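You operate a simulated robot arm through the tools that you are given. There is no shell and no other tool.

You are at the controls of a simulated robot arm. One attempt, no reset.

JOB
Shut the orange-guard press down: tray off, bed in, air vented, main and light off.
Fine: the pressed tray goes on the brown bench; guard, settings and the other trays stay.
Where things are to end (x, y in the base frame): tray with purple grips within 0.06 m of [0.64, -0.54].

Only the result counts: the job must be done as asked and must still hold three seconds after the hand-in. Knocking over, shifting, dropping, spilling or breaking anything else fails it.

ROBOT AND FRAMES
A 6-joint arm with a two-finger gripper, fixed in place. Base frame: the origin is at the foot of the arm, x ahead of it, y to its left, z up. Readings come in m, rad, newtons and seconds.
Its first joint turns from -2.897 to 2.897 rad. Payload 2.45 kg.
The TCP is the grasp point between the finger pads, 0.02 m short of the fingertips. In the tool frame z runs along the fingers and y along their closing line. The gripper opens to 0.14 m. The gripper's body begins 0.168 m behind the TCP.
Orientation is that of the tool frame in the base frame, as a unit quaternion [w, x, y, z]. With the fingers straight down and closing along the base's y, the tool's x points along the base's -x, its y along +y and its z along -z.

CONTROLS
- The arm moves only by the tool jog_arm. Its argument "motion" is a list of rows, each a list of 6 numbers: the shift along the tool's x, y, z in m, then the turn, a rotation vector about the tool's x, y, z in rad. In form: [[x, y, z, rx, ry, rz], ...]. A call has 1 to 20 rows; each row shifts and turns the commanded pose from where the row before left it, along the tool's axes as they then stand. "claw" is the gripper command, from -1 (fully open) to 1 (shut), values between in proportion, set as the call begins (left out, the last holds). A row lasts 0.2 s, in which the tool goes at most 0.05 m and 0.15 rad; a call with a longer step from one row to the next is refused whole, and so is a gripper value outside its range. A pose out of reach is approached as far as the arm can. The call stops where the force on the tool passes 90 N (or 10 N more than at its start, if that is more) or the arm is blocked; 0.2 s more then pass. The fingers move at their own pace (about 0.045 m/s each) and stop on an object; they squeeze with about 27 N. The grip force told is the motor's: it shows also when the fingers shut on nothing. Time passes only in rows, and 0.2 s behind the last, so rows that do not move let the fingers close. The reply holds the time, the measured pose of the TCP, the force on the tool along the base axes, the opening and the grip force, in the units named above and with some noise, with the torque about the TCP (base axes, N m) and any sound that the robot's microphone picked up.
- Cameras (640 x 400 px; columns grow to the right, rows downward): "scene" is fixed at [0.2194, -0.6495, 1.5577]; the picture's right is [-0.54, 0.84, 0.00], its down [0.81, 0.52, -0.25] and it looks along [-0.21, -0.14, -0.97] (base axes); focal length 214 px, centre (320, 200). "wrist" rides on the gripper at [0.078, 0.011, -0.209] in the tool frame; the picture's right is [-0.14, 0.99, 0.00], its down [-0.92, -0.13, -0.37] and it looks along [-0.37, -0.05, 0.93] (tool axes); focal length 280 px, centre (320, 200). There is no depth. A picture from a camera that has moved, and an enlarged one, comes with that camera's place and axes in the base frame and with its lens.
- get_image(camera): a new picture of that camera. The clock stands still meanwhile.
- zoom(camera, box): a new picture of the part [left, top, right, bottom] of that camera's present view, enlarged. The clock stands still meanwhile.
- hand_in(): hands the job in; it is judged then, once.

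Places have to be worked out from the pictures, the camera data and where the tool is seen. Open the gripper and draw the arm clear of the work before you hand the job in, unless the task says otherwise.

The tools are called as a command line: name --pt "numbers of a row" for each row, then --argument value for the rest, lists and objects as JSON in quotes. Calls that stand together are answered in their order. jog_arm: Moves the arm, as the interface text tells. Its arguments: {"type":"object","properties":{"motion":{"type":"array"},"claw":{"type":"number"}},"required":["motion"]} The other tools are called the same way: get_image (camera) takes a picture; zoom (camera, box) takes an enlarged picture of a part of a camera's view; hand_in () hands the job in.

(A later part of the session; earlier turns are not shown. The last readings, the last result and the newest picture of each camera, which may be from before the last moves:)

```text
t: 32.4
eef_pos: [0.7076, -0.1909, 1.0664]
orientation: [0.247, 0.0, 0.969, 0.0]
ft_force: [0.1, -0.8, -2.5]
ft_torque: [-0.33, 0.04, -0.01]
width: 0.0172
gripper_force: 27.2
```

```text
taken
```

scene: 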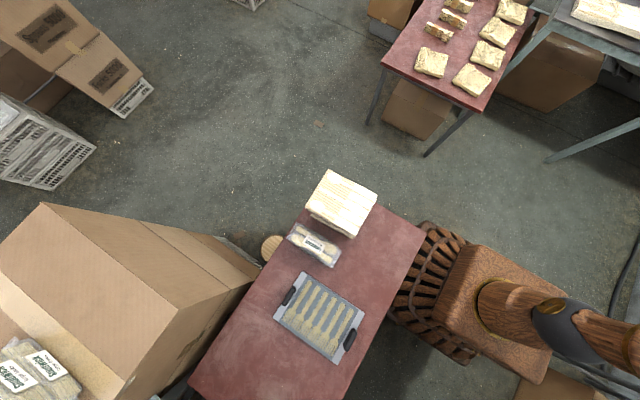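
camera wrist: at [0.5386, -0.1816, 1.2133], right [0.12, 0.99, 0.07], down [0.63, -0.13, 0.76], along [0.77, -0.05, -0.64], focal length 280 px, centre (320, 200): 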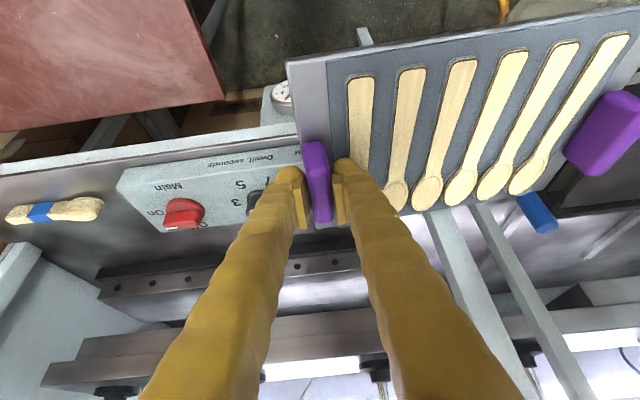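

jog_arm --pt "0.002 -0.015 -0.001 0 0 0" --pt "0.004 -0.03 -0.002 0 0 0" --pt "0.0045 -0.035 -0.0024 0 0 0" --pt "0.0045 -0.035 -0.0024 0 0 0" --pt "0.0045 -0.035 -0.0024 0 0 0" --pt "0.0045 -0.035 -0.0024 0 0 0" --pt "0.0045 -0.035 -0.0024 0 0 0" --pt "0.0045 -0.035 -0.0024 0 0 0" --pt "0.0045 -0.035 -0.0024 0 0 0" --pt "0.0045 -0.035 -0.0024 0 0 0" --pt "0.0045 -0.035 -0.0024 0 0 0" --pt "0.0045 -0.035 -0.0024 0 0 0" --pt "0.0045 -0.035 -0.0024 0 0 0" --pt "0.004 -0.028 -0.002 0 0 0" --pt "0.002 -0.015 -0.001 0 0 0" --pt "0 0 0 0 0 0"

get_image --camera "wrist"

get_image --camera "scene"

```text
t: 35.8
eef_pos: [0.6358, -0.664, 1.0662]
orientation: [0.247, 0.0, 0.969, 0.0]
ft_force: [0.0, 0.3, -2.6]
ft_torque: [-0.36, 0.0, 0.01]
width: 0.0173
gripper_force: 27.1
```

```text
taken
camera wrist: at [0.4675, -0.6548, 1.2126], right [0.12, 0.99, 0.07], down [0.63, -0.13, 0.76], along [0.77, -0.05, -0.64], focal length 280 px, centre (320, 200)
```

wrist: 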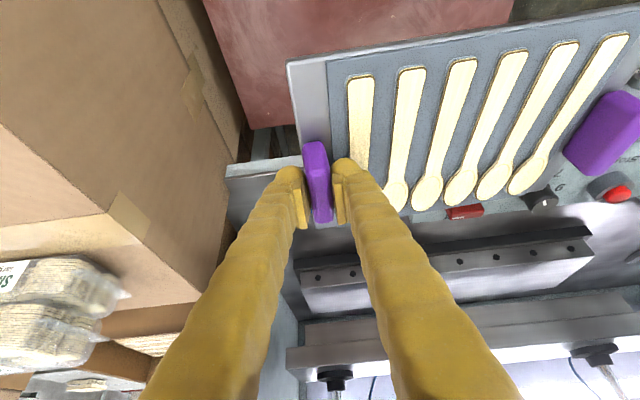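

```text
taken
```

scene: 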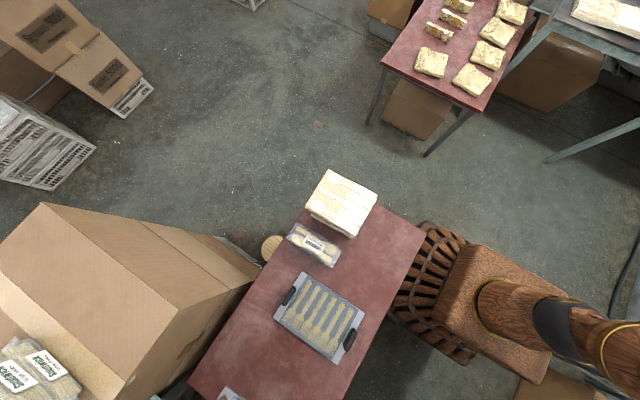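

The tray is now over the bench target (its centre at about 0.638, −0.54), level and stable. I descend in stages.

jog_arm --pt "0.0072 0 0.0132 0 0 0" --pt "0.01437 0 0.02634 0 0 0" --pt "0.01437 0 0.02634 0 0 0" --pt "0.01437 0 0.02634 0 0 0" --pt "0.01437 0 0.02634 0 0 0" --pt "0.01437 0 0.02634 0 0 0" --pt "0.0072 0 0.0132 0 0 0" --pt "0 0 0 0 0 0"

get_image --camera "wrist"

get_image --camera "scene"

```text
t: 37.6
eef_pos: [0.6362, -0.6633, 0.8868]
orientation: [0.246, 0.0, 0.969, 0.0]
ft_force: [1.1, 0.3, -2.4]
ft_torque: [-0.34, 0.02, 0.01]
width: 0.0173
gripper_force: 27.2
```

```text
taken
camera wrist: at [0.4681, -0.6534, 1.0343], right [0.12, 0.99, 0.07], down [0.63, -0.13, 0.76], along [0.77, -0.05, -0.64], focal length 280 px, centre (320, 200)
```

wrist: 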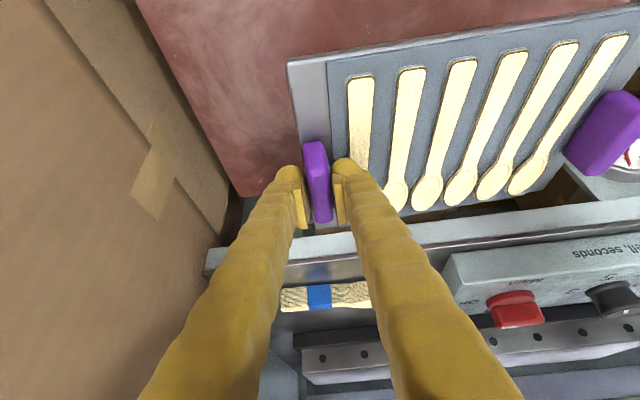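

```text
taken
```

scene: 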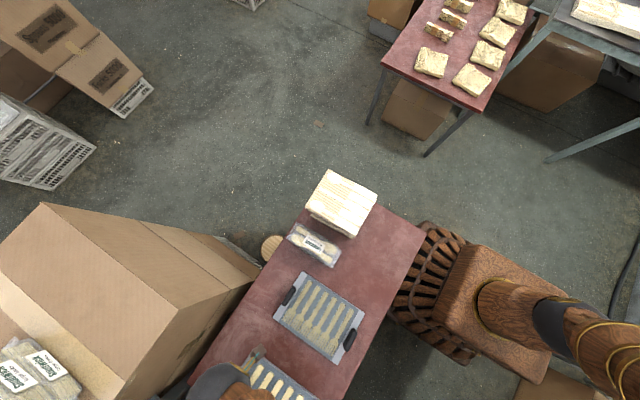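

Clear bench space lies under the tray. I lower further in small steps, reading the force.

jog_arm --pt "0.0048 0 0.0088 0 0 0" --pt "0.0048 0 0.0088 0 0 0" --pt "0.0048 0 0.0088 0 0 0" --pt "0.0048 0 0.0088 0 0 0" --pt "0.0024 0 0.0044 0 0 0" --pt "0 0 0 0 0 0"

get_image --camera "wrist"

zoom --camera "scene" --box '[180, 250, 420, 400]'

```text
t: 39.0
eef_pos: [0.6369, -0.6633, 0.8414]
orientation: [0.247, 0.0, 0.969, 0.0]
ft_force: [0.2, -0.4, -3.0]
ft_torque: [-0.38, 0.02, 0.0]
width: 0.0173
gripper_force: 27.3
```

```text
taken
camera wrist: at [0.4689, -0.6544, 0.988], right [0.12, 0.99, 0.07], down [0.63, -0.13, 0.76], along [0.77, -0.05, -0.64], focal length 280 px, centre (320, 200)
```

wrist: 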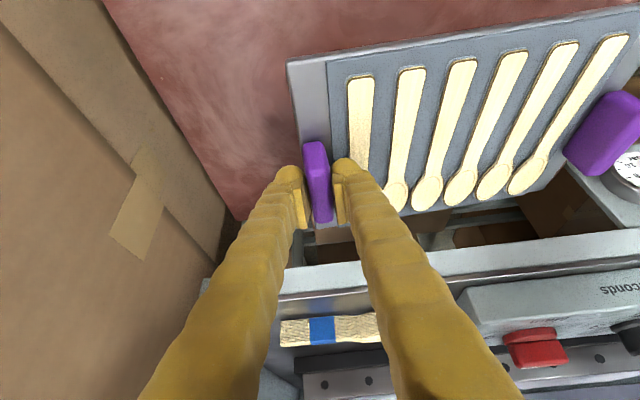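

```text
2.67 times, centred on (300, 325) of scene
camera zoom: at [0.2194, -0.6495, 1.5577], right [-0.54, 0.84, 0.0], down [0.81, 0.52, -0.25], along [-0.21, -0.14, -0.97], focal length 572 px, centre (373, -133)
```

zoom: 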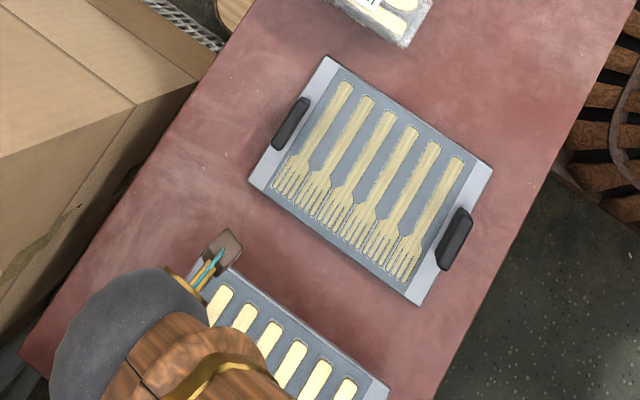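

jog_arm --pt "0.0024 0 0.0044 0 0 0" --pt "0.0024 0 0.0044 0 0 0" --pt "0.0024 0 0.0044 0 0 0" --pt "0.0024 0 0.0044 0 0 0" --pt "0 0 0 0 0 0"

zoom --camera "wrist" --box '[200, 20, 640, 280]'

```text
t: 40.2
eef_pos: [0.6366, -0.6633, 0.8206]
orientation: [0.247, 0.0, 0.969, 0.0]
ft_force: [0.1, 0.7, -4.0]
ft_torque: [-0.36, -0.04, 0.01]
width: 0.0171
gripper_force: 27.3
```

```text
1.45 times, centred on (420, 150) of wrist
camera zoom: at [0.4683, -0.6547, 0.9679], right [0.12, 0.99, 0.07], down [0.63, -0.13, 0.76], along [0.77, -0.05, -0.64], focal length 408 px, centre (174, 273)
```

zoom: 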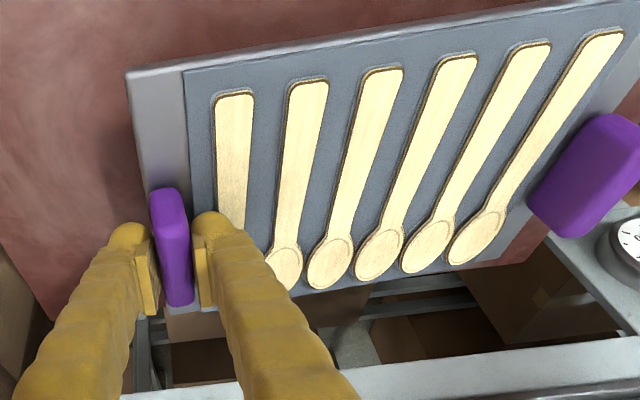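

jog_arm --pt "0.0019 0 0.0035 0 0 0" --pt "0.0019 0 0.0035 0 0 0" --pt "0.0019 0 0.0035 0 0 0" --pt "0 0 0 0 0 0"

zoom --camera "wrist" --box '[200, 20, 640, 280]'

```text
t: 41.2
eef_pos: [0.637, -0.6629, 0.8082]
orientation: [0.247, 0.0, 0.969, 0.0]
ft_force: [0.0, -0.5, -2.5]
ft_torque: [-0.37, 0.03, -0.01]
width: 0.0174
gripper_force: 27.2
```

```text
1.45 times, centred on (420, 150) of wrist
camera zoom: at [0.4686, -0.6545, 0.9553], right [0.12, 0.99, 0.07], down [0.63, -0.13, 0.76], along [0.77, -0.05, -0.64], focal length 408 px, centre (174, 273)
```

zoom: 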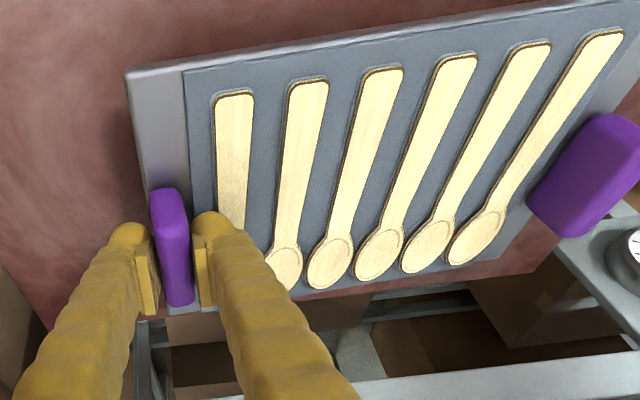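

jog_arm --pt "0.0014 0 0.0026 0 0 0" --pt "0.0014 0 0.0026 0 0 0" --pt "0.0014 0 0.0026 0 0 0" --pt "0 0 0 0 0 0"

zoom --camera "wrist" --box '[200, 20, 640, 280]'

```text
t: 42.2
eef_pos: [0.6383, -0.6642, 0.7989]
orientation: [0.247, 0.0, 0.969, 0.0]
ft_force: [0.2, 0.4, -2.2]
ft_torque: [-0.38, -0.01, -0.01]
width: 0.0173
gripper_force: 27.3
```

```text
1.45 times, centred on (420, 150) of wrist
camera zoom: at [0.4692, -0.6555, 0.9461], right [0.12, 0.99, 0.07], down [0.63, -0.13, 0.76], along [0.77, -0.05, -0.64], focal length 408 px, centre (174, 273)
```

zoom: 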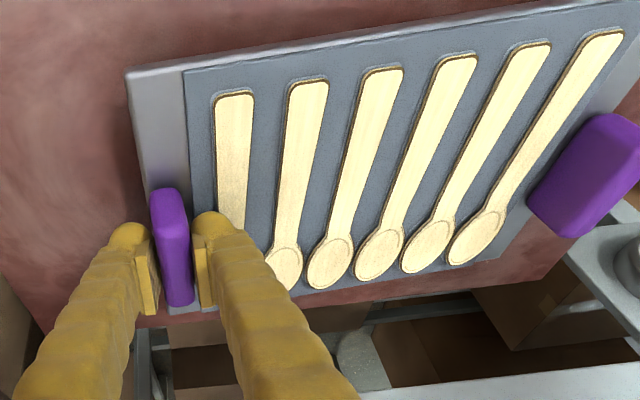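

Torque is still about −0.38 N·m, so there's no contact yet. I keep lowering in millimetre steps.

jog_arm --pt "0.0014 0 0.0026 0 0 0" --pt "0.0014 0 0.0026 0 0 0" --pt "0 0 0 0 0 0"

jog_arm --pt "0.0014 0 0.0026 0 0 0" --pt "0 0 0 0 0 0"

zoom --camera "wrist" --box '[200, 20, 640, 280]'

```text
t: 43.0
eef_pos: [0.6381, -0.6639, 0.7936]
orientation: [0.247, 0.0, 0.969, 0.0]
ft_force: [-0.4, -0.7, -2.2]
ft_torque: [-0.16, 0.06, 0.02]
width: 0.0173
gripper_force: 26.6
```

```text
t: 43.6
eef_pos: [0.6382, -0.6651, 0.791]
orientation: [0.246, 0.0, 0.969, 0.0]
ft_force: [0.1, 0.9, -1.4]
ft_torque: [-0.05, 0.04, 0.01]
width: 0.0172
gripper_force: 27.0
```

```text
1.45 times, centred on (420, 150) of wrist
camera zoom: at [0.47, -0.6558, 0.9376], right [0.12, 0.99, 0.07], down [0.63, -0.13, 0.76], along [0.77, -0.05, -0.64], focal length 408 px, centre (174, 273)
```

zoom: 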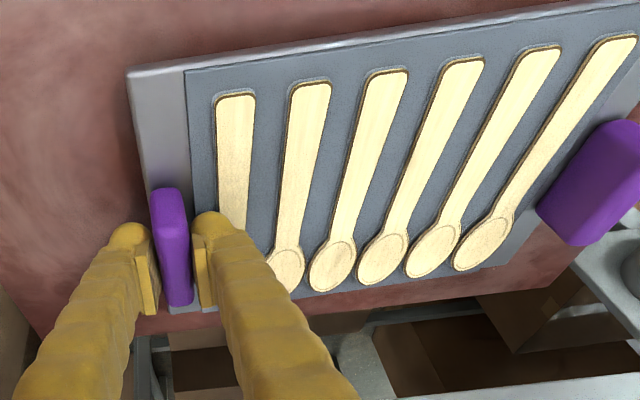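

The far end has touched (torque nearly zero). I lower a couple more mm to set the near end down.

jog_arm --pt "0.001 0 0.0018 0 0 0" --pt "0 0 0 0 0 0"

jog_arm --pt "0.0005 0 0.0009 0 0 0" --pt "0 0 0 0 0 0"

```text
t: 44.2
eef_pos: [0.638, -0.6631, 0.7887]
orientation: [0.247, 0.0, 0.969, 0.0]
ft_force: [-0.3, -0.1, -2.6]
ft_torque: [0.01, -0.01, -0.05]
width: 0.0172
gripper_force: 27.3
```

```text
t: 44.8
eef_pos: [0.6391, -0.6637, 0.7884]
orientation: [0.247, 0.0, 0.969, -0.001]
ft_force: [0.5, 0.5, -1.1]
ft_torque: [-0.06, 0.0, -0.01]
width: 0.0171
gripper_force: 27.1
```

jog_arm --pt "0.0005 0 0.0009 0 0 0" --pt "0.0005 0 0.0009 0 0 0" --pt "0 0 0 0 0 0"

zoom --camera "wrist" --box '[220, 20, 420, 240]'

```text
t: 45.6
eef_pos: [0.6379, -0.6634, 0.7858]
orientation: [0.247, 0.0, 0.969, 0.0]
ft_force: [0.4, -0.1, -1.3]
ft_torque: [0.05, -0.09, -0.18]
width: 0.017
gripper_force: 27.0
```

```text
1.82 times, centred on (320, 130) of wrist
camera zoom: at [0.47, -0.6548, 0.9331], right [0.12, 0.99, 0.07], down [0.63, -0.13, 0.76], along [0.77, -0.05, -0.64], focal length 510 px, centre (320, 327)
```

zoom: 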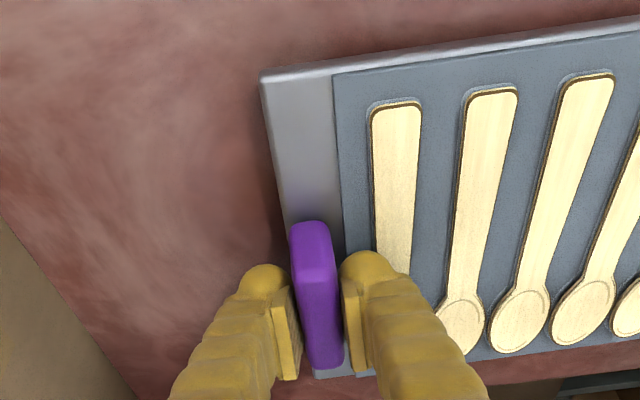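

jog_arm --pt "0.0005 0 0.0009 0 0 0" --pt "0.0005 0 0.0009 0 0 0" --pt "0 0 0 0 0 0"

jog_arm --pt "0.0005 0 0.0009 0 0 0" --pt "0 0 0 0 0 0"

```text
t: 46.4
eef_pos: [0.638, -0.6637, 0.7835]
orientation: [0.247, 0.0, 0.969, 0.0]
ft_force: [0.8, 0.5, -1.8]
ft_torque: [0.1, 0.01, -0.18]
width: 0.0173
gripper_force: 27.2
```

```text
t: 47.0
eef_pos: [0.637, -0.664, 0.7827]
orientation: [0.246, 0.0, 0.969, 0.0]
ft_force: [0.4, 0.1, -0.9]
ft_torque: [0.04, -0.08, -0.17]
width: 0.0168
gripper_force: 27.1
```

jog_arm --pt "0.0005 0 0.0009 0 0 0" --pt "0.0005 0 0.0009 0 0 0" --pt "0 0 0 0 0 0"

jog_arm --pt "0.0005 0 0.0009 0 0 0" --pt "0 0 0 0 0 0" --pt "0 0 0 0 0 0"

zoom --camera "wrist" --box '[220, 20, 420, 240]'

```text
t: 47.8
eef_pos: [0.6378, -0.6633, 0.7808]
orientation: [0.247, 0.0, 0.969, 0.001]
ft_force: [1.5, 0.3, -1.4]
ft_torque: [0.09, -0.06, -0.2]
width: 0.017
gripper_force: 26.4
```

```text
t: 48.6
eef_pos: [0.6369, -0.663, 0.7786]
orientation: [0.247, 0.0, 0.969, 0.0]
ft_force: [-0.1, -0.3, -0.9]
ft_torque: [0.09, 0.02, -0.19]
width: 0.0172
gripper_force: 27.1
```

```text
1.82 times, centred on (320, 130) of wrist
camera zoom: at [0.4698, -0.6543, 0.9266], right [0.12, 0.99, 0.07], down [0.63, -0.13, 0.76], along [0.77, -0.05, -0.64], focal length 510 px, centre (320, 327)
```

zoom: 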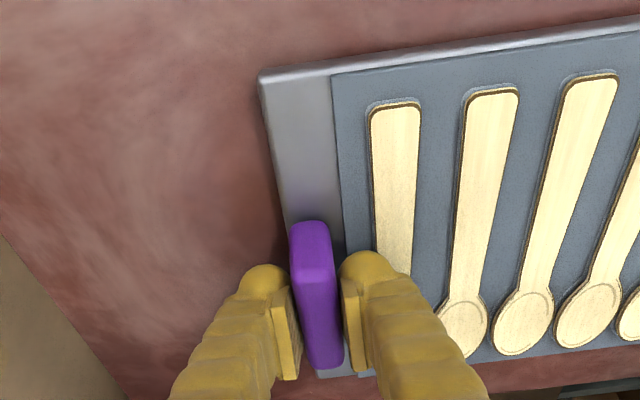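

jog_arm --pt "0.0005 0 0.0009 0 0 0" --pt "0.0005 0 0.0009 0 0 0" --pt "0 0 0 0 0 0"

jog_arm --pt "0.0005 0 0.0009 0 0 0" --pt "0.0005 0 0.0009 0 0 0" --pt "0 0 0 0 0 0"

get_image --camera "wrist"

```text
t: 49.4
eef_pos: [0.6376, -0.6645, 0.7781]
orientation: [0.248, 0.0, 0.969, -0.001]
ft_force: [-3.9, 1.9, 7.9]
ft_torque: [0.13, 0.02, -0.21]
width: 0.0172
gripper_force: 27.0
```

```text
t: 50.2
eef_pos: [0.6382, -0.6646, 0.7754]
orientation: [0.247, 0.001, 0.969, -0.001]
ft_force: [10.2, -0.9, 22.3]
ft_torque: [0.16, -0.23, -0.25]
width: 0.0172
gripper_force: 27.4
```

```text
taken
camera wrist: at [0.469, -0.6548, 0.923], right [0.12, 0.99, 0.07], down [0.63, -0.13, 0.77], along [0.77, -0.05, -0.64], focal length 280 px, centre (320, 200)
```

wrist: 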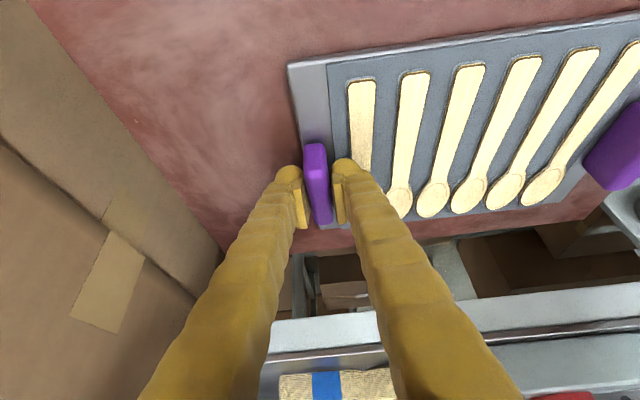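

The tray is fully down (22 N pressing). I ease up 2 mm to release the preload, then open the gripper modestly.

jog_arm --pt "-0.001 0 -0.0018 0 0 0" --pt "0 0 0 0 0 0"

jog_arm --pt "0 0 0 0 0 0" --pt "0 0 0 0 0 0" --pt "0 0 0 0 0 0" --pt "0 0 0 0 0 0" --claw 0.2

get_image --camera "wrist"

```text
t: 50.8
eef_pos: [0.6366, -0.6629, 0.7753]
orientation: [0.247, -0.001, 0.969, 0.002]
ft_force: [0.9, -0.6, -1.1]
ft_torque: [0.05, 0.13, -0.12]
width: 0.0169
gripper_force: 26.8
```

```text
t: 51.8
eef_pos: [0.6375, -0.6638, 0.7774]
orientation: [0.247, 0.0, 0.969, 0.0]
ft_force: [-0.3, -0.2, 0.0]
ft_torque: [-0.01, 0.0, -0.02]
width: 0.0558
gripper_force: 0.1
```

```text
taken
camera wrist: at [0.469, -0.6549, 0.9243], right [0.12, 0.99, 0.07], down [0.63, -0.13, 0.76], along [0.77, -0.05, -0.64], focal length 280 px, centre (320, 200)
```

wrist: 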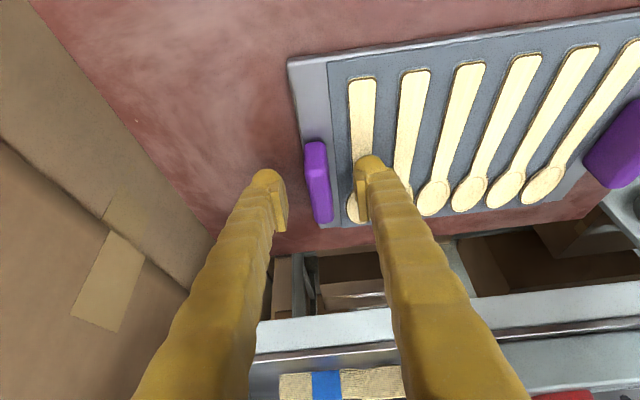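

Released cleanly. I withdraw along the tool axis and check the scene view.

jog_arm --pt "0 0 -0.02 0 0 0" --pt "0 0 -0.04 0 0 0" --pt "0 0 -0.04 0 0 0" --pt "0 0 -0.04 0 0 0" --pt "-0.02 0 -0.04 0 0 0" --pt "-0.02 0 -0.04 0 0 0" --pt "0 0 0 0 0 0"

get_image --camera "wrist"

get_image --camera "scene"

```text
t: 53.4
eef_pos: [0.5644, -0.6618, 0.996]
orientation: [0.247, 0.0, 0.969, 0.0]
ft_force: [-0.1, 0.3, -0.7]
ft_torque: [-0.02, -0.02, 0.0]
width: 0.0563
gripper_force: 0.0
```

```text
taken
camera wrist: at [0.396, -0.6524, 1.1422], right [0.12, 0.99, 0.07], down [0.63, -0.13, 0.76], along [0.77, -0.05, -0.64], focal length 280 px, centre (320, 200)
```

wrist: 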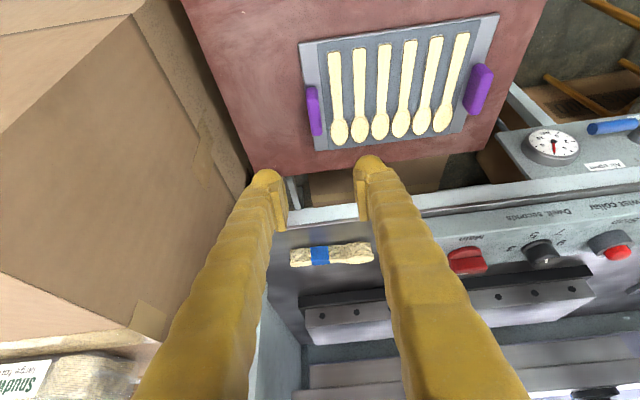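

```text
taken
```

scene: 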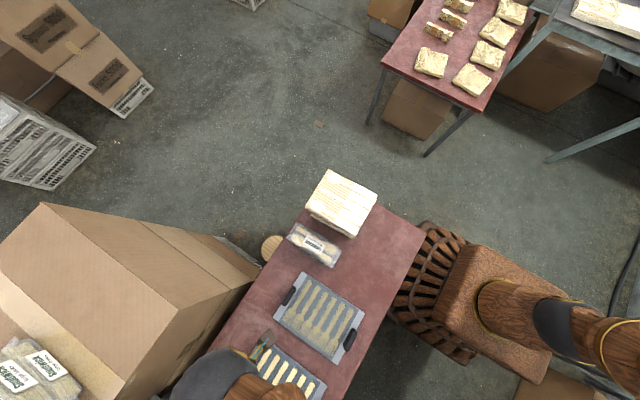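

The tray sits at about (0.634, −0.545) on the bench, well within tolerance. Next is the bed: I travel to a place in front of the orange bed handle (bar near x≈0.61, y 0.28–0.455, z≈0.91), reducing tilt to 0.3.

jog_arm --pt "0 0 -0.03 0 0.1 0" --pt "0 0.02 -0.03 0 0.1 0" --pt "0 0.045 0 0 0 0" --pt "0 0.045 0 0 0 0" --pt "0 0.045 0 0 0 0" --pt "0 0.045 0 0 0 0" --pt "0 0.045 0 0 0 0" --pt "0 0.045 0 0 0 0" --pt "0 0.045 0 0 0 0" --pt "0 0.045 0 0 0 0" --pt "0 0.045 0 0 0 0" --pt "0 0.045 0 0 0 0" --pt "0 0.045 0 0 0 0" --pt "0 0.045 0 0 0 0" --pt "0 0.045 0 0 0 0" --pt "0 0.045 0 0 0 0" --pt "0 0.045 0 0 0 0" --pt "0 0.045 0 0 0 0" --pt "0 0.045 0 0 0 0" --pt "0 0.045 0 0 0 0" --claw 1.0

get_image --camera "wrist"

get_image --camera "scene"

```text
t: 57.6
eef_pos: [0.5426, 0.1659, 1.0435]
orientation: [0.149, -0.001, 0.989, 0.0]
ft_force: [-0.4, -0.5, 0.5]
ft_torque: [0.06, 0.04, -0.01]
width: 0.0001
gripper_force: 26.7
```

```text
taken
camera wrist: at [0.4053, 0.1749, 1.2212], right [0.13, 0.99, 0.04], down [0.77, -0.13, 0.62], along [0.62, -0.05, -0.78], focal length 280 px, centre (320, 200)
```

wrist: 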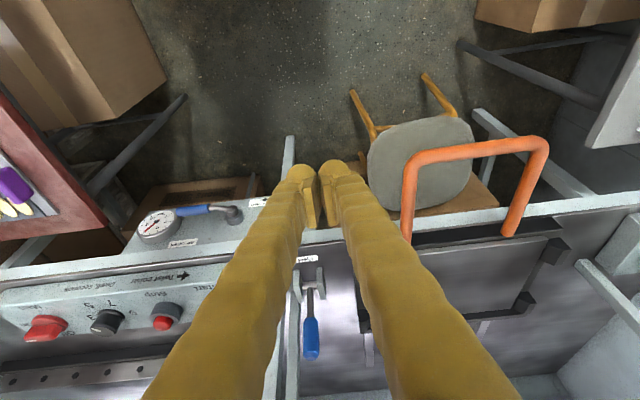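

```text
taken
```

scene: 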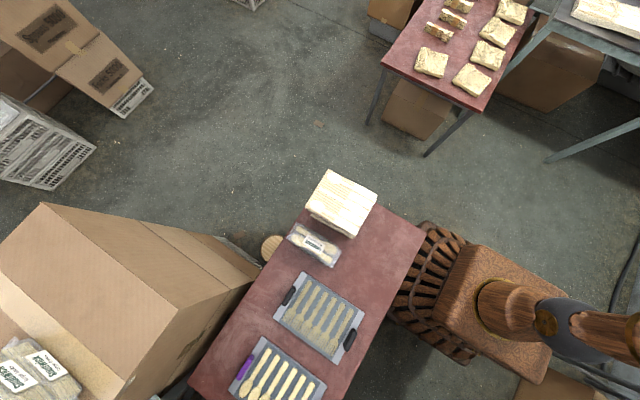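

The handle bar is at about x=0.605, y 0.279–0.45, and the tray on the bench looks fine in the scene view. I move in front of the bar's middle with the fingers shut and lower to bar height.

jog_arm --pt "0 0.04 0 0 0 0" --pt "0 0.04 0 0 0 0" --pt "0 0.04 0 0 0 0" --pt "0 0.04 0 0 0 0" --pt "0 0.04 0 0 0 0" --pt "0.0102 0 0.033 0 0 0" --pt "0.0102 0 0.033 0 0 0" --pt "0.0102 0 0.033 0 0 0" --pt "0.0102 0 0.033 0 0 0" --pt "0 0 0 0 0 0"

get_image --camera "wrist"

```text
t: 59.8
eef_pos: [0.5398, 0.3656, 0.9049]
orientation: [0.15, 0.0, 0.989, 0.0]
ft_force: [-0.5, 1.4, 0.2]
ft_torque: [-0.01, 0.02, -0.02]
width: 0.0
gripper_force: 26.2
```

```text
taken
camera wrist: at [0.4036, 0.375, 1.0828], right [0.13, 0.99, 0.04], down [0.77, -0.13, 0.62], along [0.62, -0.05, -0.78], focal length 280 px, centre (320, 200)
```

wrist: 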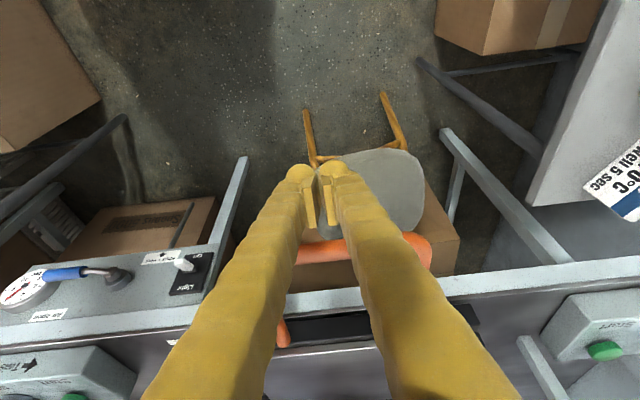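

The bar is directly ahead of the fingers at x≈0.60. I push in +x steadily and watch the force.

jog_arm --pt "-0.0143 0 0.0044 0 0 0" --pt "-0.0143 0 0.0044 0 0 0" --pt "-0.0143 0 0.0044 0 0 0" --pt "-0.0143 0 0.0044 0 0 0" --pt "-0.0143 0 0.0044 0 0 0" --pt "-0.0143 0 0.0044 0 0 0" --pt "0 0 0 0 0 0"

get_image --camera "wrist"

```text
t: 61.4
eef_pos: [0.6323, 0.3668, 0.9056]
orientation: [0.149, 0.0, 0.989, 0.0]
ft_force: [-0.2, -0.1, -0.2]
ft_torque: [0.01, 0.02, 0.0]
width: 0.0
gripper_force: 29.1
```

```text
taken
camera wrist: at [0.4958, 0.3757, 1.083], right [0.13, 0.99, 0.04], down [0.77, -0.13, 0.62], along [0.62, -0.05, -0.78], focal length 280 px, centre (320, 200)
```

wrist: 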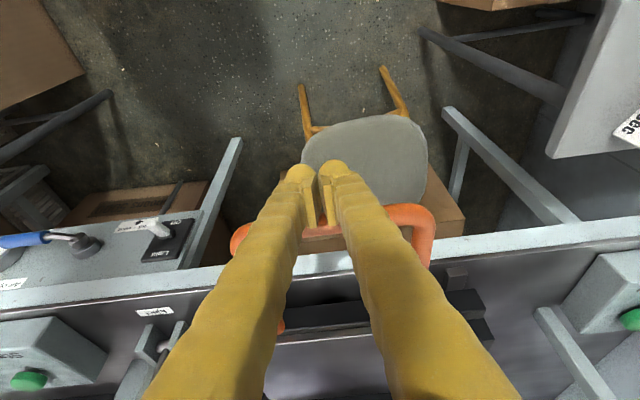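

The bed is sliding with almost no resistance (bar now ~0.66). I continue the push.

jog_arm --pt "-0.0143 0 0.0044 0 0 0" --pt "-0.0143 0 0.0044 0 0 0" --pt "-0.0143 0 0.0044 0 0 0" --pt "-0.0143 0 0.0044 0 0 0" --pt "-0.0143 0 0.0044 0 0 0" --pt "-0.0143 0 0.0044 0 0 0" --pt "0 0 0 0 0 0"

get_image --camera "wrist"

```text
t: 63.0
eef_pos: [0.7236, 0.3667, 0.9066]
orientation: [0.15, 0.0, 0.989, -0.001]
ft_force: [0.1, -0.6, -0.8]
ft_torque: [0.01, 0.0, -0.02]
width: 0.0
gripper_force: 29.3
```

```text
taken
camera wrist: at [0.5861, 0.3755, 1.0847], right [0.13, 0.99, 0.04], down [0.77, -0.13, 0.62], along [0.62, -0.05, -0.78], focal length 280 px, centre (320, 200)
```

wrist: 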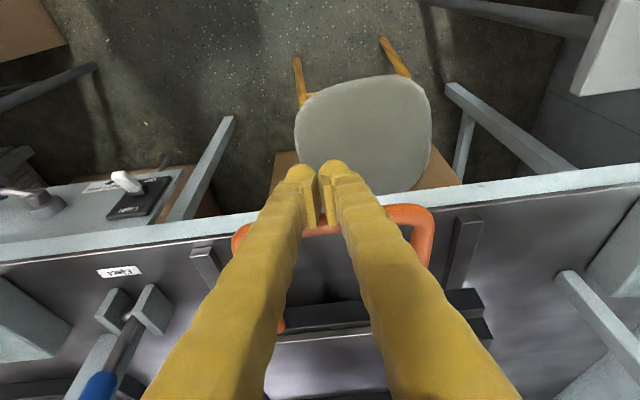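

jog_arm --pt "-0.0143 0 0.0044 0 0 0" --pt "-0.0143 0 0.0044 0 0 0" --pt "-0.0143 0 0.0044 0 0 0" --pt "-0.0143 0 0.0044 0 0 0" --pt "0 0 0 0 0 0"

get_image --camera "wrist"

```text
t: 64.2
eef_pos: [0.7812, 0.3659, 0.9078]
orientation: [0.15, 0.0, 0.989, 0.0]
ft_force: [0.3, -0.8, 0.0]
ft_torque: [-0.04, 0.03, 0.01]
width: 0.0
gripper_force: 29.1
```

```text
taken
camera wrist: at [0.6457, 0.3747, 1.0849], right [0.13, 0.99, 0.04], down [0.77, -0.13, 0.62], along [0.62, -0.05, -0.78], focal length 280 px, centre (320, 200)
```

wrist: 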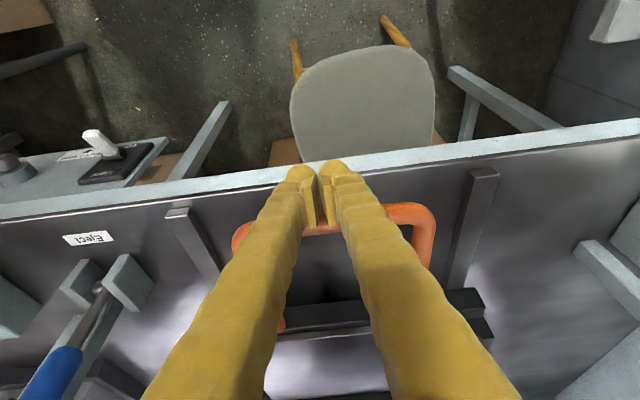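

jog_arm --pt "-0.0143 0 0.0044 0 0 0" --pt "-0.0143 0 0.0044 0 0 0" --pt "-0.0095 0 0.003 0 0 0" --pt "-0.0095 0 0.003 0 0 0" --pt "0 0 0 0 0 0"

get_image --camera "wrist"

```text
t: 65.4
eef_pos: [0.8317, 0.3665, 0.9053]
orientation: [0.149, 0.0, 0.989, 0.0]
ft_force: [-0.1, 0.0, -0.4]
ft_torque: [0.02, 0.01, 0.0]
width: 0.0
gripper_force: 29.1
```

```text
taken
camera wrist: at [0.6945, 0.3751, 1.0845], right [0.13, 0.99, 0.04], down [0.77, -0.13, 0.62], along [0.62, -0.05, -0.78], focal length 280 px, centre (320, 200)
```

wrist: 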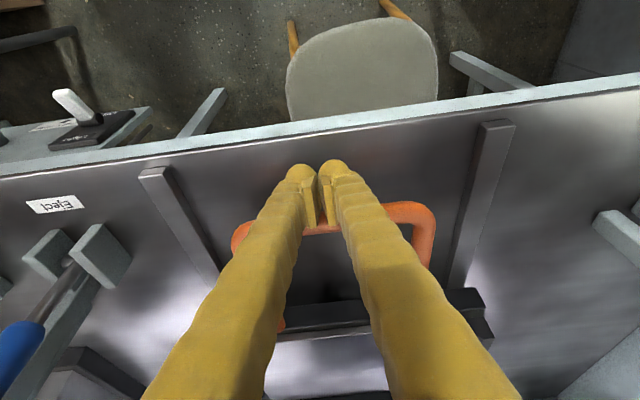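

jog_arm --pt "-0.0095 0 0.003 0 0 0" --pt "-0.0095 0 0.003 0 0 0" --pt "-0.0095 0 0.003 0 0 0" --pt "-0.0095 0 0.003 0 0 0" --pt "0 0 0 0 0 0"

get_image --camera "wrist"

```text
t: 66.6
eef_pos: [0.8694, 0.367, 0.9051]
orientation: [0.149, 0.0, 0.989, 0.001]
ft_force: [-0.6, -0.4, 0.3]
ft_torque: [0.0, -0.01, 0.0]
width: 0.0
gripper_force: 29.5
```

```text
taken
camera wrist: at [0.7339, 0.3755, 1.083], right [0.13, 0.99, 0.04], down [0.77, -0.13, 0.62], along [0.62, -0.05, -0.78], focal length 280 px, centre (320, 200)
```

wrist: 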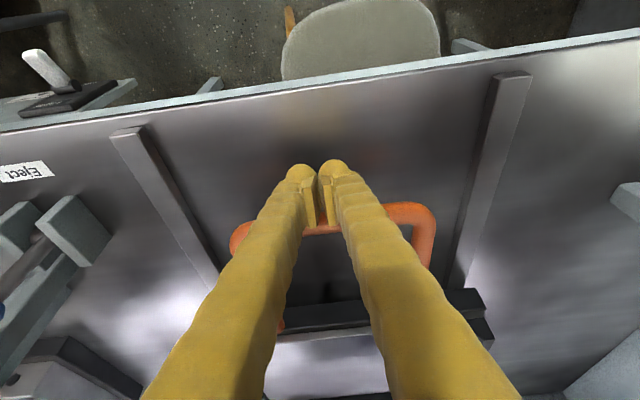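

jog_arm --pt "-0.0095 0 0.003 0 0 0" --pt "-0.0095 0 0.003 0 0 0" --pt "-0.0095 0 0.003 0 0 0" --pt "-0.0095 0 0.003 0 0 0" --pt "0 0 0 0 0 0"

get_image --camera "wrist"

```text
t: 67.6
eef_pos: [0.898, 0.3652, 0.9017]
orientation: [0.143, 0.0, 0.99, 0.0]
ft_force: [-2.7, 0.9, -2.4]
ft_torque: [0.01, 0.11, 0.01]
width: 0.0001
gripper_force: 29.3
stopped in row 4: the force on the tool passed its limit at 107 N (the readings are from after the stop); the commanded pose is now the measured one
```

```text
taken
camera wrist: at [0.7646, 0.376, 1.0811], right [0.13, 0.99, 0.03], down [0.78, -0.13, 0.61], along [0.61, -0.05, -0.79], focal length 280 px, centre (320, 200)
```

wrist: 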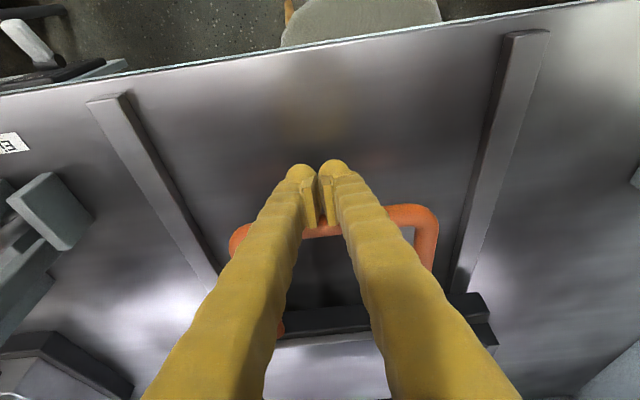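

The bed hit its end stop (force spike at TCP x≈0.898, bar ~0.93). I back away and tilt up to read the display and check the bed stays in.

jog_arm --pt "0.0288 0 -0.0085 0 0 0" --pt "0.0288 0 -0.0085 0 0 0" --pt "0.01735 -0.027 -0.026 0 0 0" --pt "0.01735 -0.027 -0.026 0 0 0" --pt "0.01735 -0.027 -0.026 0 0 0" --pt "0.01735 -0.027 -0.026 0 0 0" --pt "0.01735 -0.027 -0.026 0 0 0" --pt "0.01735 -0.027 -0.026 0 0 0" --pt "0.01735 -0.027 -0.026 0 0 0" --pt "0.01735 -0.027 -0.026 0 0 0" --pt "0.01735 -0.027 -0.026 0 0 0" --pt "0.01735 -0.027 -0.026 0 0 0" --pt "0 0 0 0 -0.14 0" --pt "0 0 0 0 -0.14 0" --pt "0 0 0 0 -0.14 0" --pt "0 0 0 0 -0.14 0" --pt "0 0 0 0 -0.14 0" --pt "0 0 0 0 0 0" --claw -1.0

get_image --camera "wrist"

```text
t: 71.4
eef_pos: [0.5973, 0.0878, 1.1016]
orientation: [0.433, 0.005, 0.901, -0.015]
ft_force: [-0.2, -0.9, 0.1]
ft_torque: [-0.01, 0.01, -0.04]
width: 0.14
gripper_force: 0.0
out of reach, approached as far as the arm can: row 17
```

```text
taken
camera wrist: at [0.3863, 0.104, 1.1722], right [0.11, 0.99, 0.08], down [0.29, -0.11, 0.95], along [0.95, -0.08, -0.3], focal length 280 px, centre (320, 200)
```

wrist: 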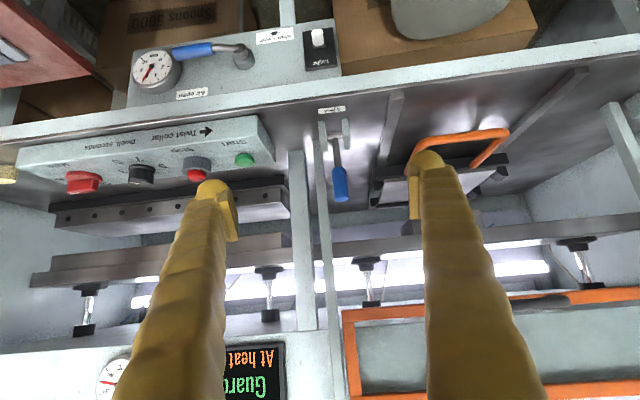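

zoom --camera "wrist" --box '[200, 320, 320, 400]'

zoom --camera "wrist" --box '[360, 80, 620, 250]'

zoom --camera "wrist" --box '[120, 10, 360, 160]'

```text
5.00 times, centred on (260, 360) of wrist
camera zoom: at [0.3863, 0.104, 1.1722], right [0.11, 0.99, 0.08], down [0.29, -0.11, 0.95], along [0.95, -0.08, -0.3], focal length 1402 px, centre (620, -600)
```

zoom: 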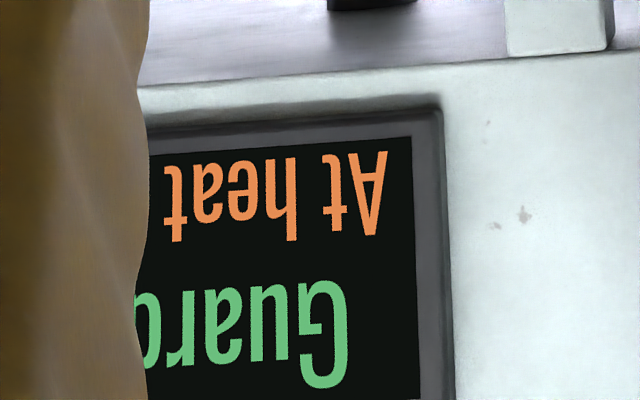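

```text
2.35 times, centred on (490, 165) of wrist
camera zoom: at [0.3863, 0.104, 1.1722], right [0.11, 0.99, 0.08], down [0.29, -0.11, 0.95], along [0.95, -0.08, -0.3], focal length 660 px, centre (-80, 282)
```

zoom: 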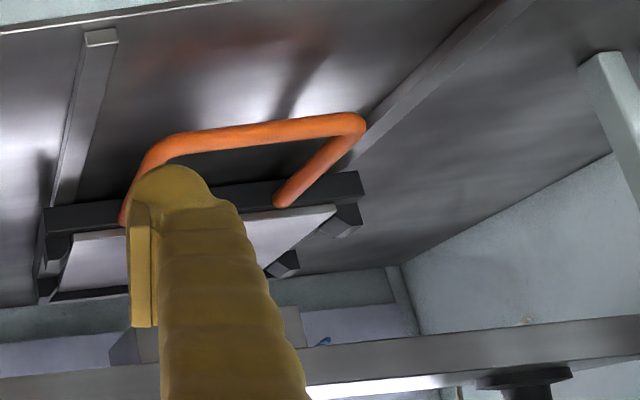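

```text
2.67 times, centred on (240, 85) of wrist
camera zoom: at [0.3863, 0.104, 1.1722], right [0.11, 0.99, 0.08], down [0.29, -0.11, 0.95], along [0.95, -0.08, -0.3], focal length 748 px, centre (533, 507)
```

zoom: 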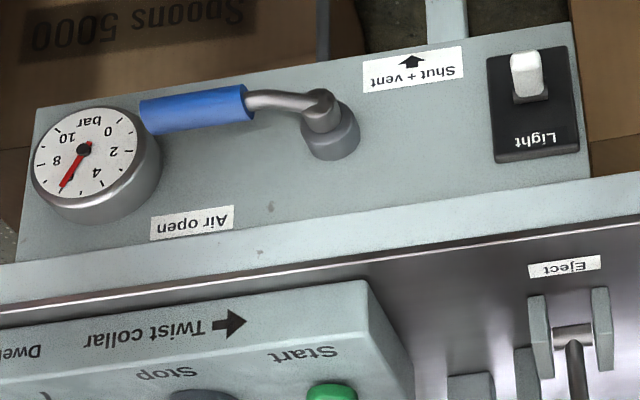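

The display changed to "Guard …" with the bed in, so the bed is registered in. The gauge reads about 6–7 bar. Triangulating the air valve gives its pivot near (0.783, −0.05, 0.742), with the blue handle running to about (0.76, −0.162, 0.75). I straighten the tool, then yaw so the fingers close across the handle.

jog_arm --pt "0 0 0 0 0.14 0" --pt "0 0 0 0 0.14 0" --pt "0 0 0 0 0.14 0" --pt "0 0 0 0 0.14 0" --pt "0 0 0 0 0.14 0" --pt "0 0 0 0 0.14 0" --pt "0 0 0 0 0.147 0" --pt "0 0 0 0 0 0"

```text
t: 73.2
eef_pos: [0.5977, 0.0846, 1.1005]
orientation: [-0.02, 0.016, 1.0, -0.015]
ft_force: [1.3, -0.3, -0.8]
ft_torque: [0.01, -0.03, -0.01]
width: 0.1399
gripper_force: 0.1
out of reach, approached as far as the arm can: row 1
```

jog_arm --pt "0 0 0 -0.03 -0.04 -0.032" --pt "0 0 0 0 0 -0.15" --pt "0 0 0 0 0 -0.15" --pt "0 0 0 0 0 -0.15" --pt "0 0 0 0 0 -0.15" --pt "0 0 0 0 0 -0.15" --pt "0 0 0 0 0 -0.15" --pt "0 0 0 0 0 -0.15" --pt "0 0 0 0 0 -0.15" --pt "0 0 0 0 0 -0.15" --pt "0 0 0 0 0 0" --claw 0.2

get_image --camera "wrist"

```text
t: 75.6
eef_pos: [0.5995, 0.0837, 1.1013]
orientation: [0.0, -0.625, 0.781, -0.001]
ft_force: [-0.1, 1.2, -0.3]
ft_torque: [0.01, -0.03, -0.03]
width: 0.056
gripper_force: 0.1
```

```text
taken
camera wrist: at [0.5711, 0.0082, 1.3114], right [-0.94, 0.35, 0.0], down [0.33, 0.87, 0.37], along [0.13, 0.34, -0.93], focal length 280 px, centre (320, 200)
```

wrist: 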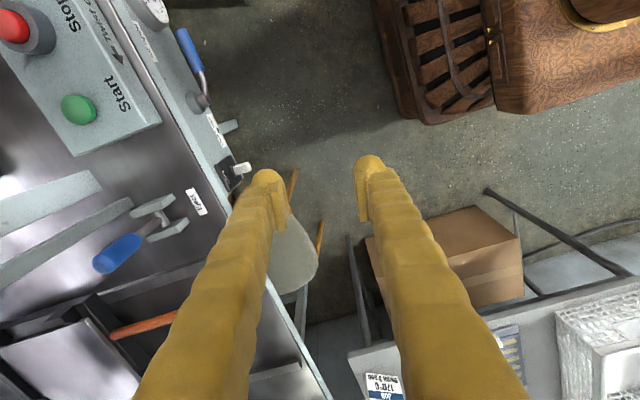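

Yaw is set (closing line at ~167°, across the handle). I move above the handle's middle at z≈0.95.

jog_arm --pt "0.0246 -0.0299 0.0214 0 0 0" --pt "0.0246 -0.0299 0.0214 0 0 0" --pt "0.0246 -0.0299 0.0214 0 0 0" --pt "0.0246 -0.0299 0.0214 0 0 0" --pt "0.0246 -0.0299 0.0214 0 0 0" --pt "0.0246 -0.0299 0.0214 0 0 0" --pt "0.0246 -0.0299 0.0214 0 0 0" --pt "0 0 0 0 0 0"

get_image --camera "wrist"

zoom --camera "wrist" --box '[220, 110, 420, 270]'

```text
t: 77.4
eef_pos: [0.7651, -0.1256, 0.9523]
orientation: [0.0, -0.625, 0.781, -0.001]
ft_force: [-0.1, 0.3, 0.3]
ft_torque: [-0.01, -0.03, 0.0]
width: 0.0557
gripper_force: 0.0
```

```text
taken
camera wrist: at [0.7367, -0.2001, 1.1623], right [-0.94, 0.35, 0.0], down [0.33, 0.87, 0.37], along [0.13, 0.34, -0.93], focal length 280 px, centre (320, 200)
```

wrist: 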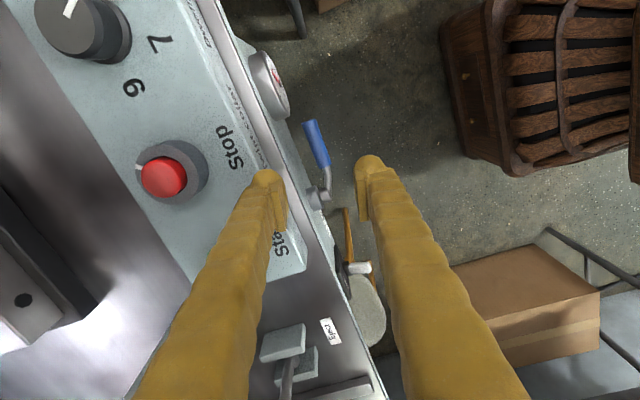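

```text
2.50 times, centred on (320, 190) of wrist
camera zoom: at [0.7367, -0.2001, 1.1623], right [-0.94, 0.35, 0.0], down [0.33, 0.87, 0.37], along [0.13, 0.34, -0.93], focal length 701 px, centre (320, 225)
```

zoom: 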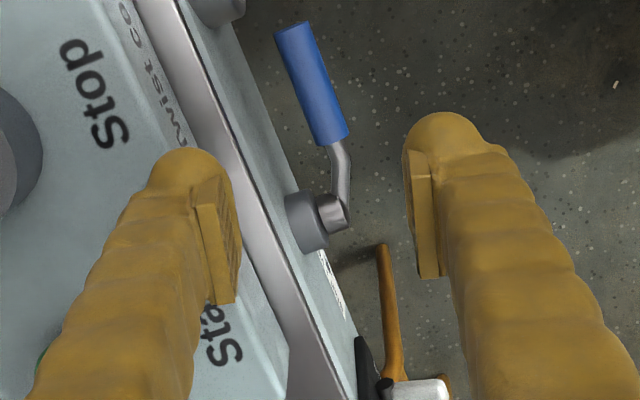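

This view corrects my reading: the air valve and light switch are on a vertical front apron (x≈0.815), so the lever turns in the y–z plane and "Shut + vent ↓" means handle pointing down. I'll back out, restore the yaw, tilt back ~0.45 and close the fingers so I can push the handle down from above.

jog_arm --pt "0.0044 0.0195 -0.025 0 0 0" --pt "0.0044 0.0195 -0.025 0 0 0" --pt "0.0044 0.0195 -0.025 0 0 0" --pt "0.0044 0.0195 -0.025 0 0 0" --pt "0 0 0 0 0 0.15" --pt "0 0 0 0 0 0.15" --pt "0 0 0 0 0 0.15" --pt "0 0 0 0 0 0.15" --pt "0 0 0 0 0 0.15" --pt "0 0 0 0 0 0.15" --pt "0 0 0 0 0 0.15" --pt "0 0 0 0 0 0.15" --pt "0 0 0 0 0 0.15" --pt "0 0 0 0 -0.15 0" --pt "0 0 0 0 -0.15 0" --pt "0 0 0 0 -0.15 0" --pt "0 0 0 0 0 0" --claw 1.0

get_image --camera "wrist"

```text
t: 81.0
eef_pos: [0.6854, -0.1299, 1.052]
orientation: [0.225, 0.001, 0.974, -0.001]
ft_force: [-0.4, -0.9, 0.8]
ft_torque: [0.02, -0.01, 0.01]
width: 0.0
gripper_force: 27.3
```

```text
taken
camera wrist: at [0.5236, -0.1206, 1.2062], right [0.12, 0.99, 0.06], down [0.67, -0.13, 0.73], along [0.73, -0.05, -0.68], focal length 280 px, centre (320, 200)
```

wrist: 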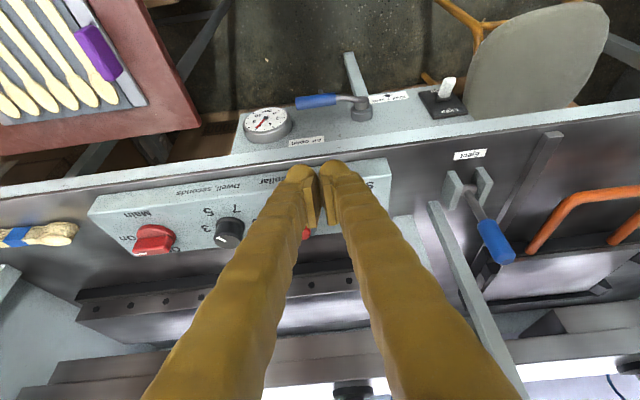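

Now I reduce tilt to 0.3 and go to a point just above the handle's blue grip.

jog_arm --pt "0 0 0 0 0.15 0" --pt "0.0091 -0.0035 0.0391 0 0 0" --pt "0.0091 -0.0035 0.0391 0 0 0" --pt "0.0091 -0.0035 0.0391 0 0 0" --pt "0.0091 -0.0035 0.0391 0 0 0" --pt "0.0091 -0.0035 0.0391 0 0 0" --pt "0 0 0 0 0 0"

get_image --camera "wrist"

```text
t: 82.6
eef_pos: [0.6994, -0.1483, 0.8497]
orientation: [0.15, 0.001, 0.989, -0.001]
ft_force: [-0.4, -0.2, -0.5]
ft_torque: [0.01, -0.01, 0.01]
width: 0.0
gripper_force: 26.8
```

```text
taken
camera wrist: at [0.5627, -0.1393, 1.0278], right [0.13, 0.99, 0.04], down [0.77, -0.13, 0.63], along [0.62, -0.05, -0.78], focal length 280 px, centre (320, 200)
```

wrist: 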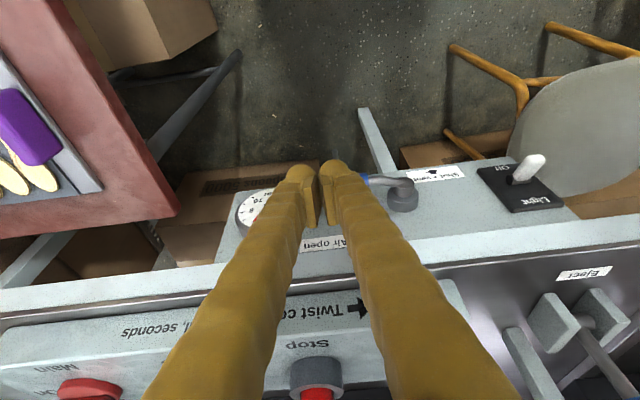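

The view confirms the vertical apron: toggle from base (0.805, 0.10, 0.733) to tip (0.763, 0.10, 0.752), leaning up (on) with "Off" below. I move to just above the valve handle.

jog_arm --pt "-0.0254 0 0.0235 0 0 0" --pt "-0.0254 0 0.0235 0 0 0" --pt "0 0 0 0 0 0"

get_image --camera "wrist"

```text
t: 83.4
eef_pos: [0.7623, -0.1476, 0.8199]
orientation: [0.15, 0.0, 0.989, 0.0]
ft_force: [-0.2, 0.1, -0.5]
ft_torque: [0.01, 0.01, -0.01]
width: 0.0
gripper_force: 27.2
```

```text
taken
camera wrist: at [0.6261, -0.139, 0.9984], right [0.13, 0.99, 0.04], down [0.77, -0.13, 0.63], along [0.62, -0.05, -0.78], focal length 280 px, centre (320, 200)
```

wrist: 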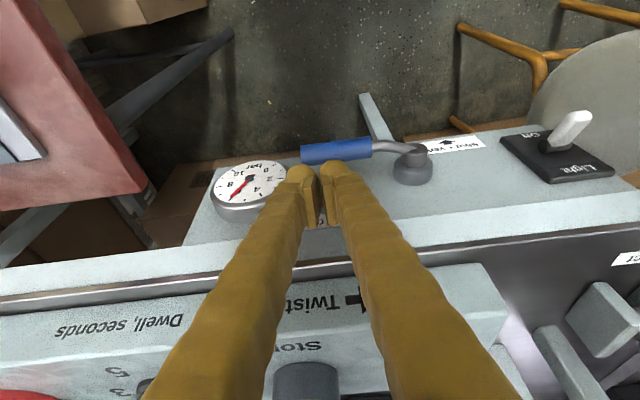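

The handle lies straight below the fingertips (x≈0.765). I lower onto it in 1 cm steps.

jog_arm --pt "0.003 0 0.0095 0 0 0" --pt "0.003 0 0.0095 0 0 0" --pt "0.003 0 0.0095 0 0 0" --pt "0.003 0 0.0095 0 0 0" --pt "0.003 0 0.0095 0 0 0" --pt "0 0 0 0 0 0"

get_image --camera "wrist"

```text
t: 84.8
eef_pos: [0.7616, -0.1488, 0.7705]
orientation: [0.151, 0.0, 0.989, -0.001]
ft_force: [0.4, 0.3, 0.6]
ft_torque: [0.02, 0.0, -0.01]
width: 0.0001
gripper_force: 27.3
```

```text
taken
camera wrist: at [0.6252, -0.1388, 0.9486], right [0.13, 0.99, 0.04], down [0.77, -0.13, 0.63], along [0.62, -0.05, -0.78], focal length 280 px, centre (320, 200)
```

wrist: 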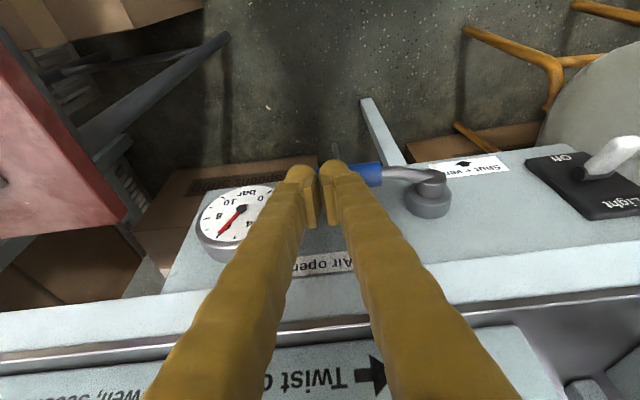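

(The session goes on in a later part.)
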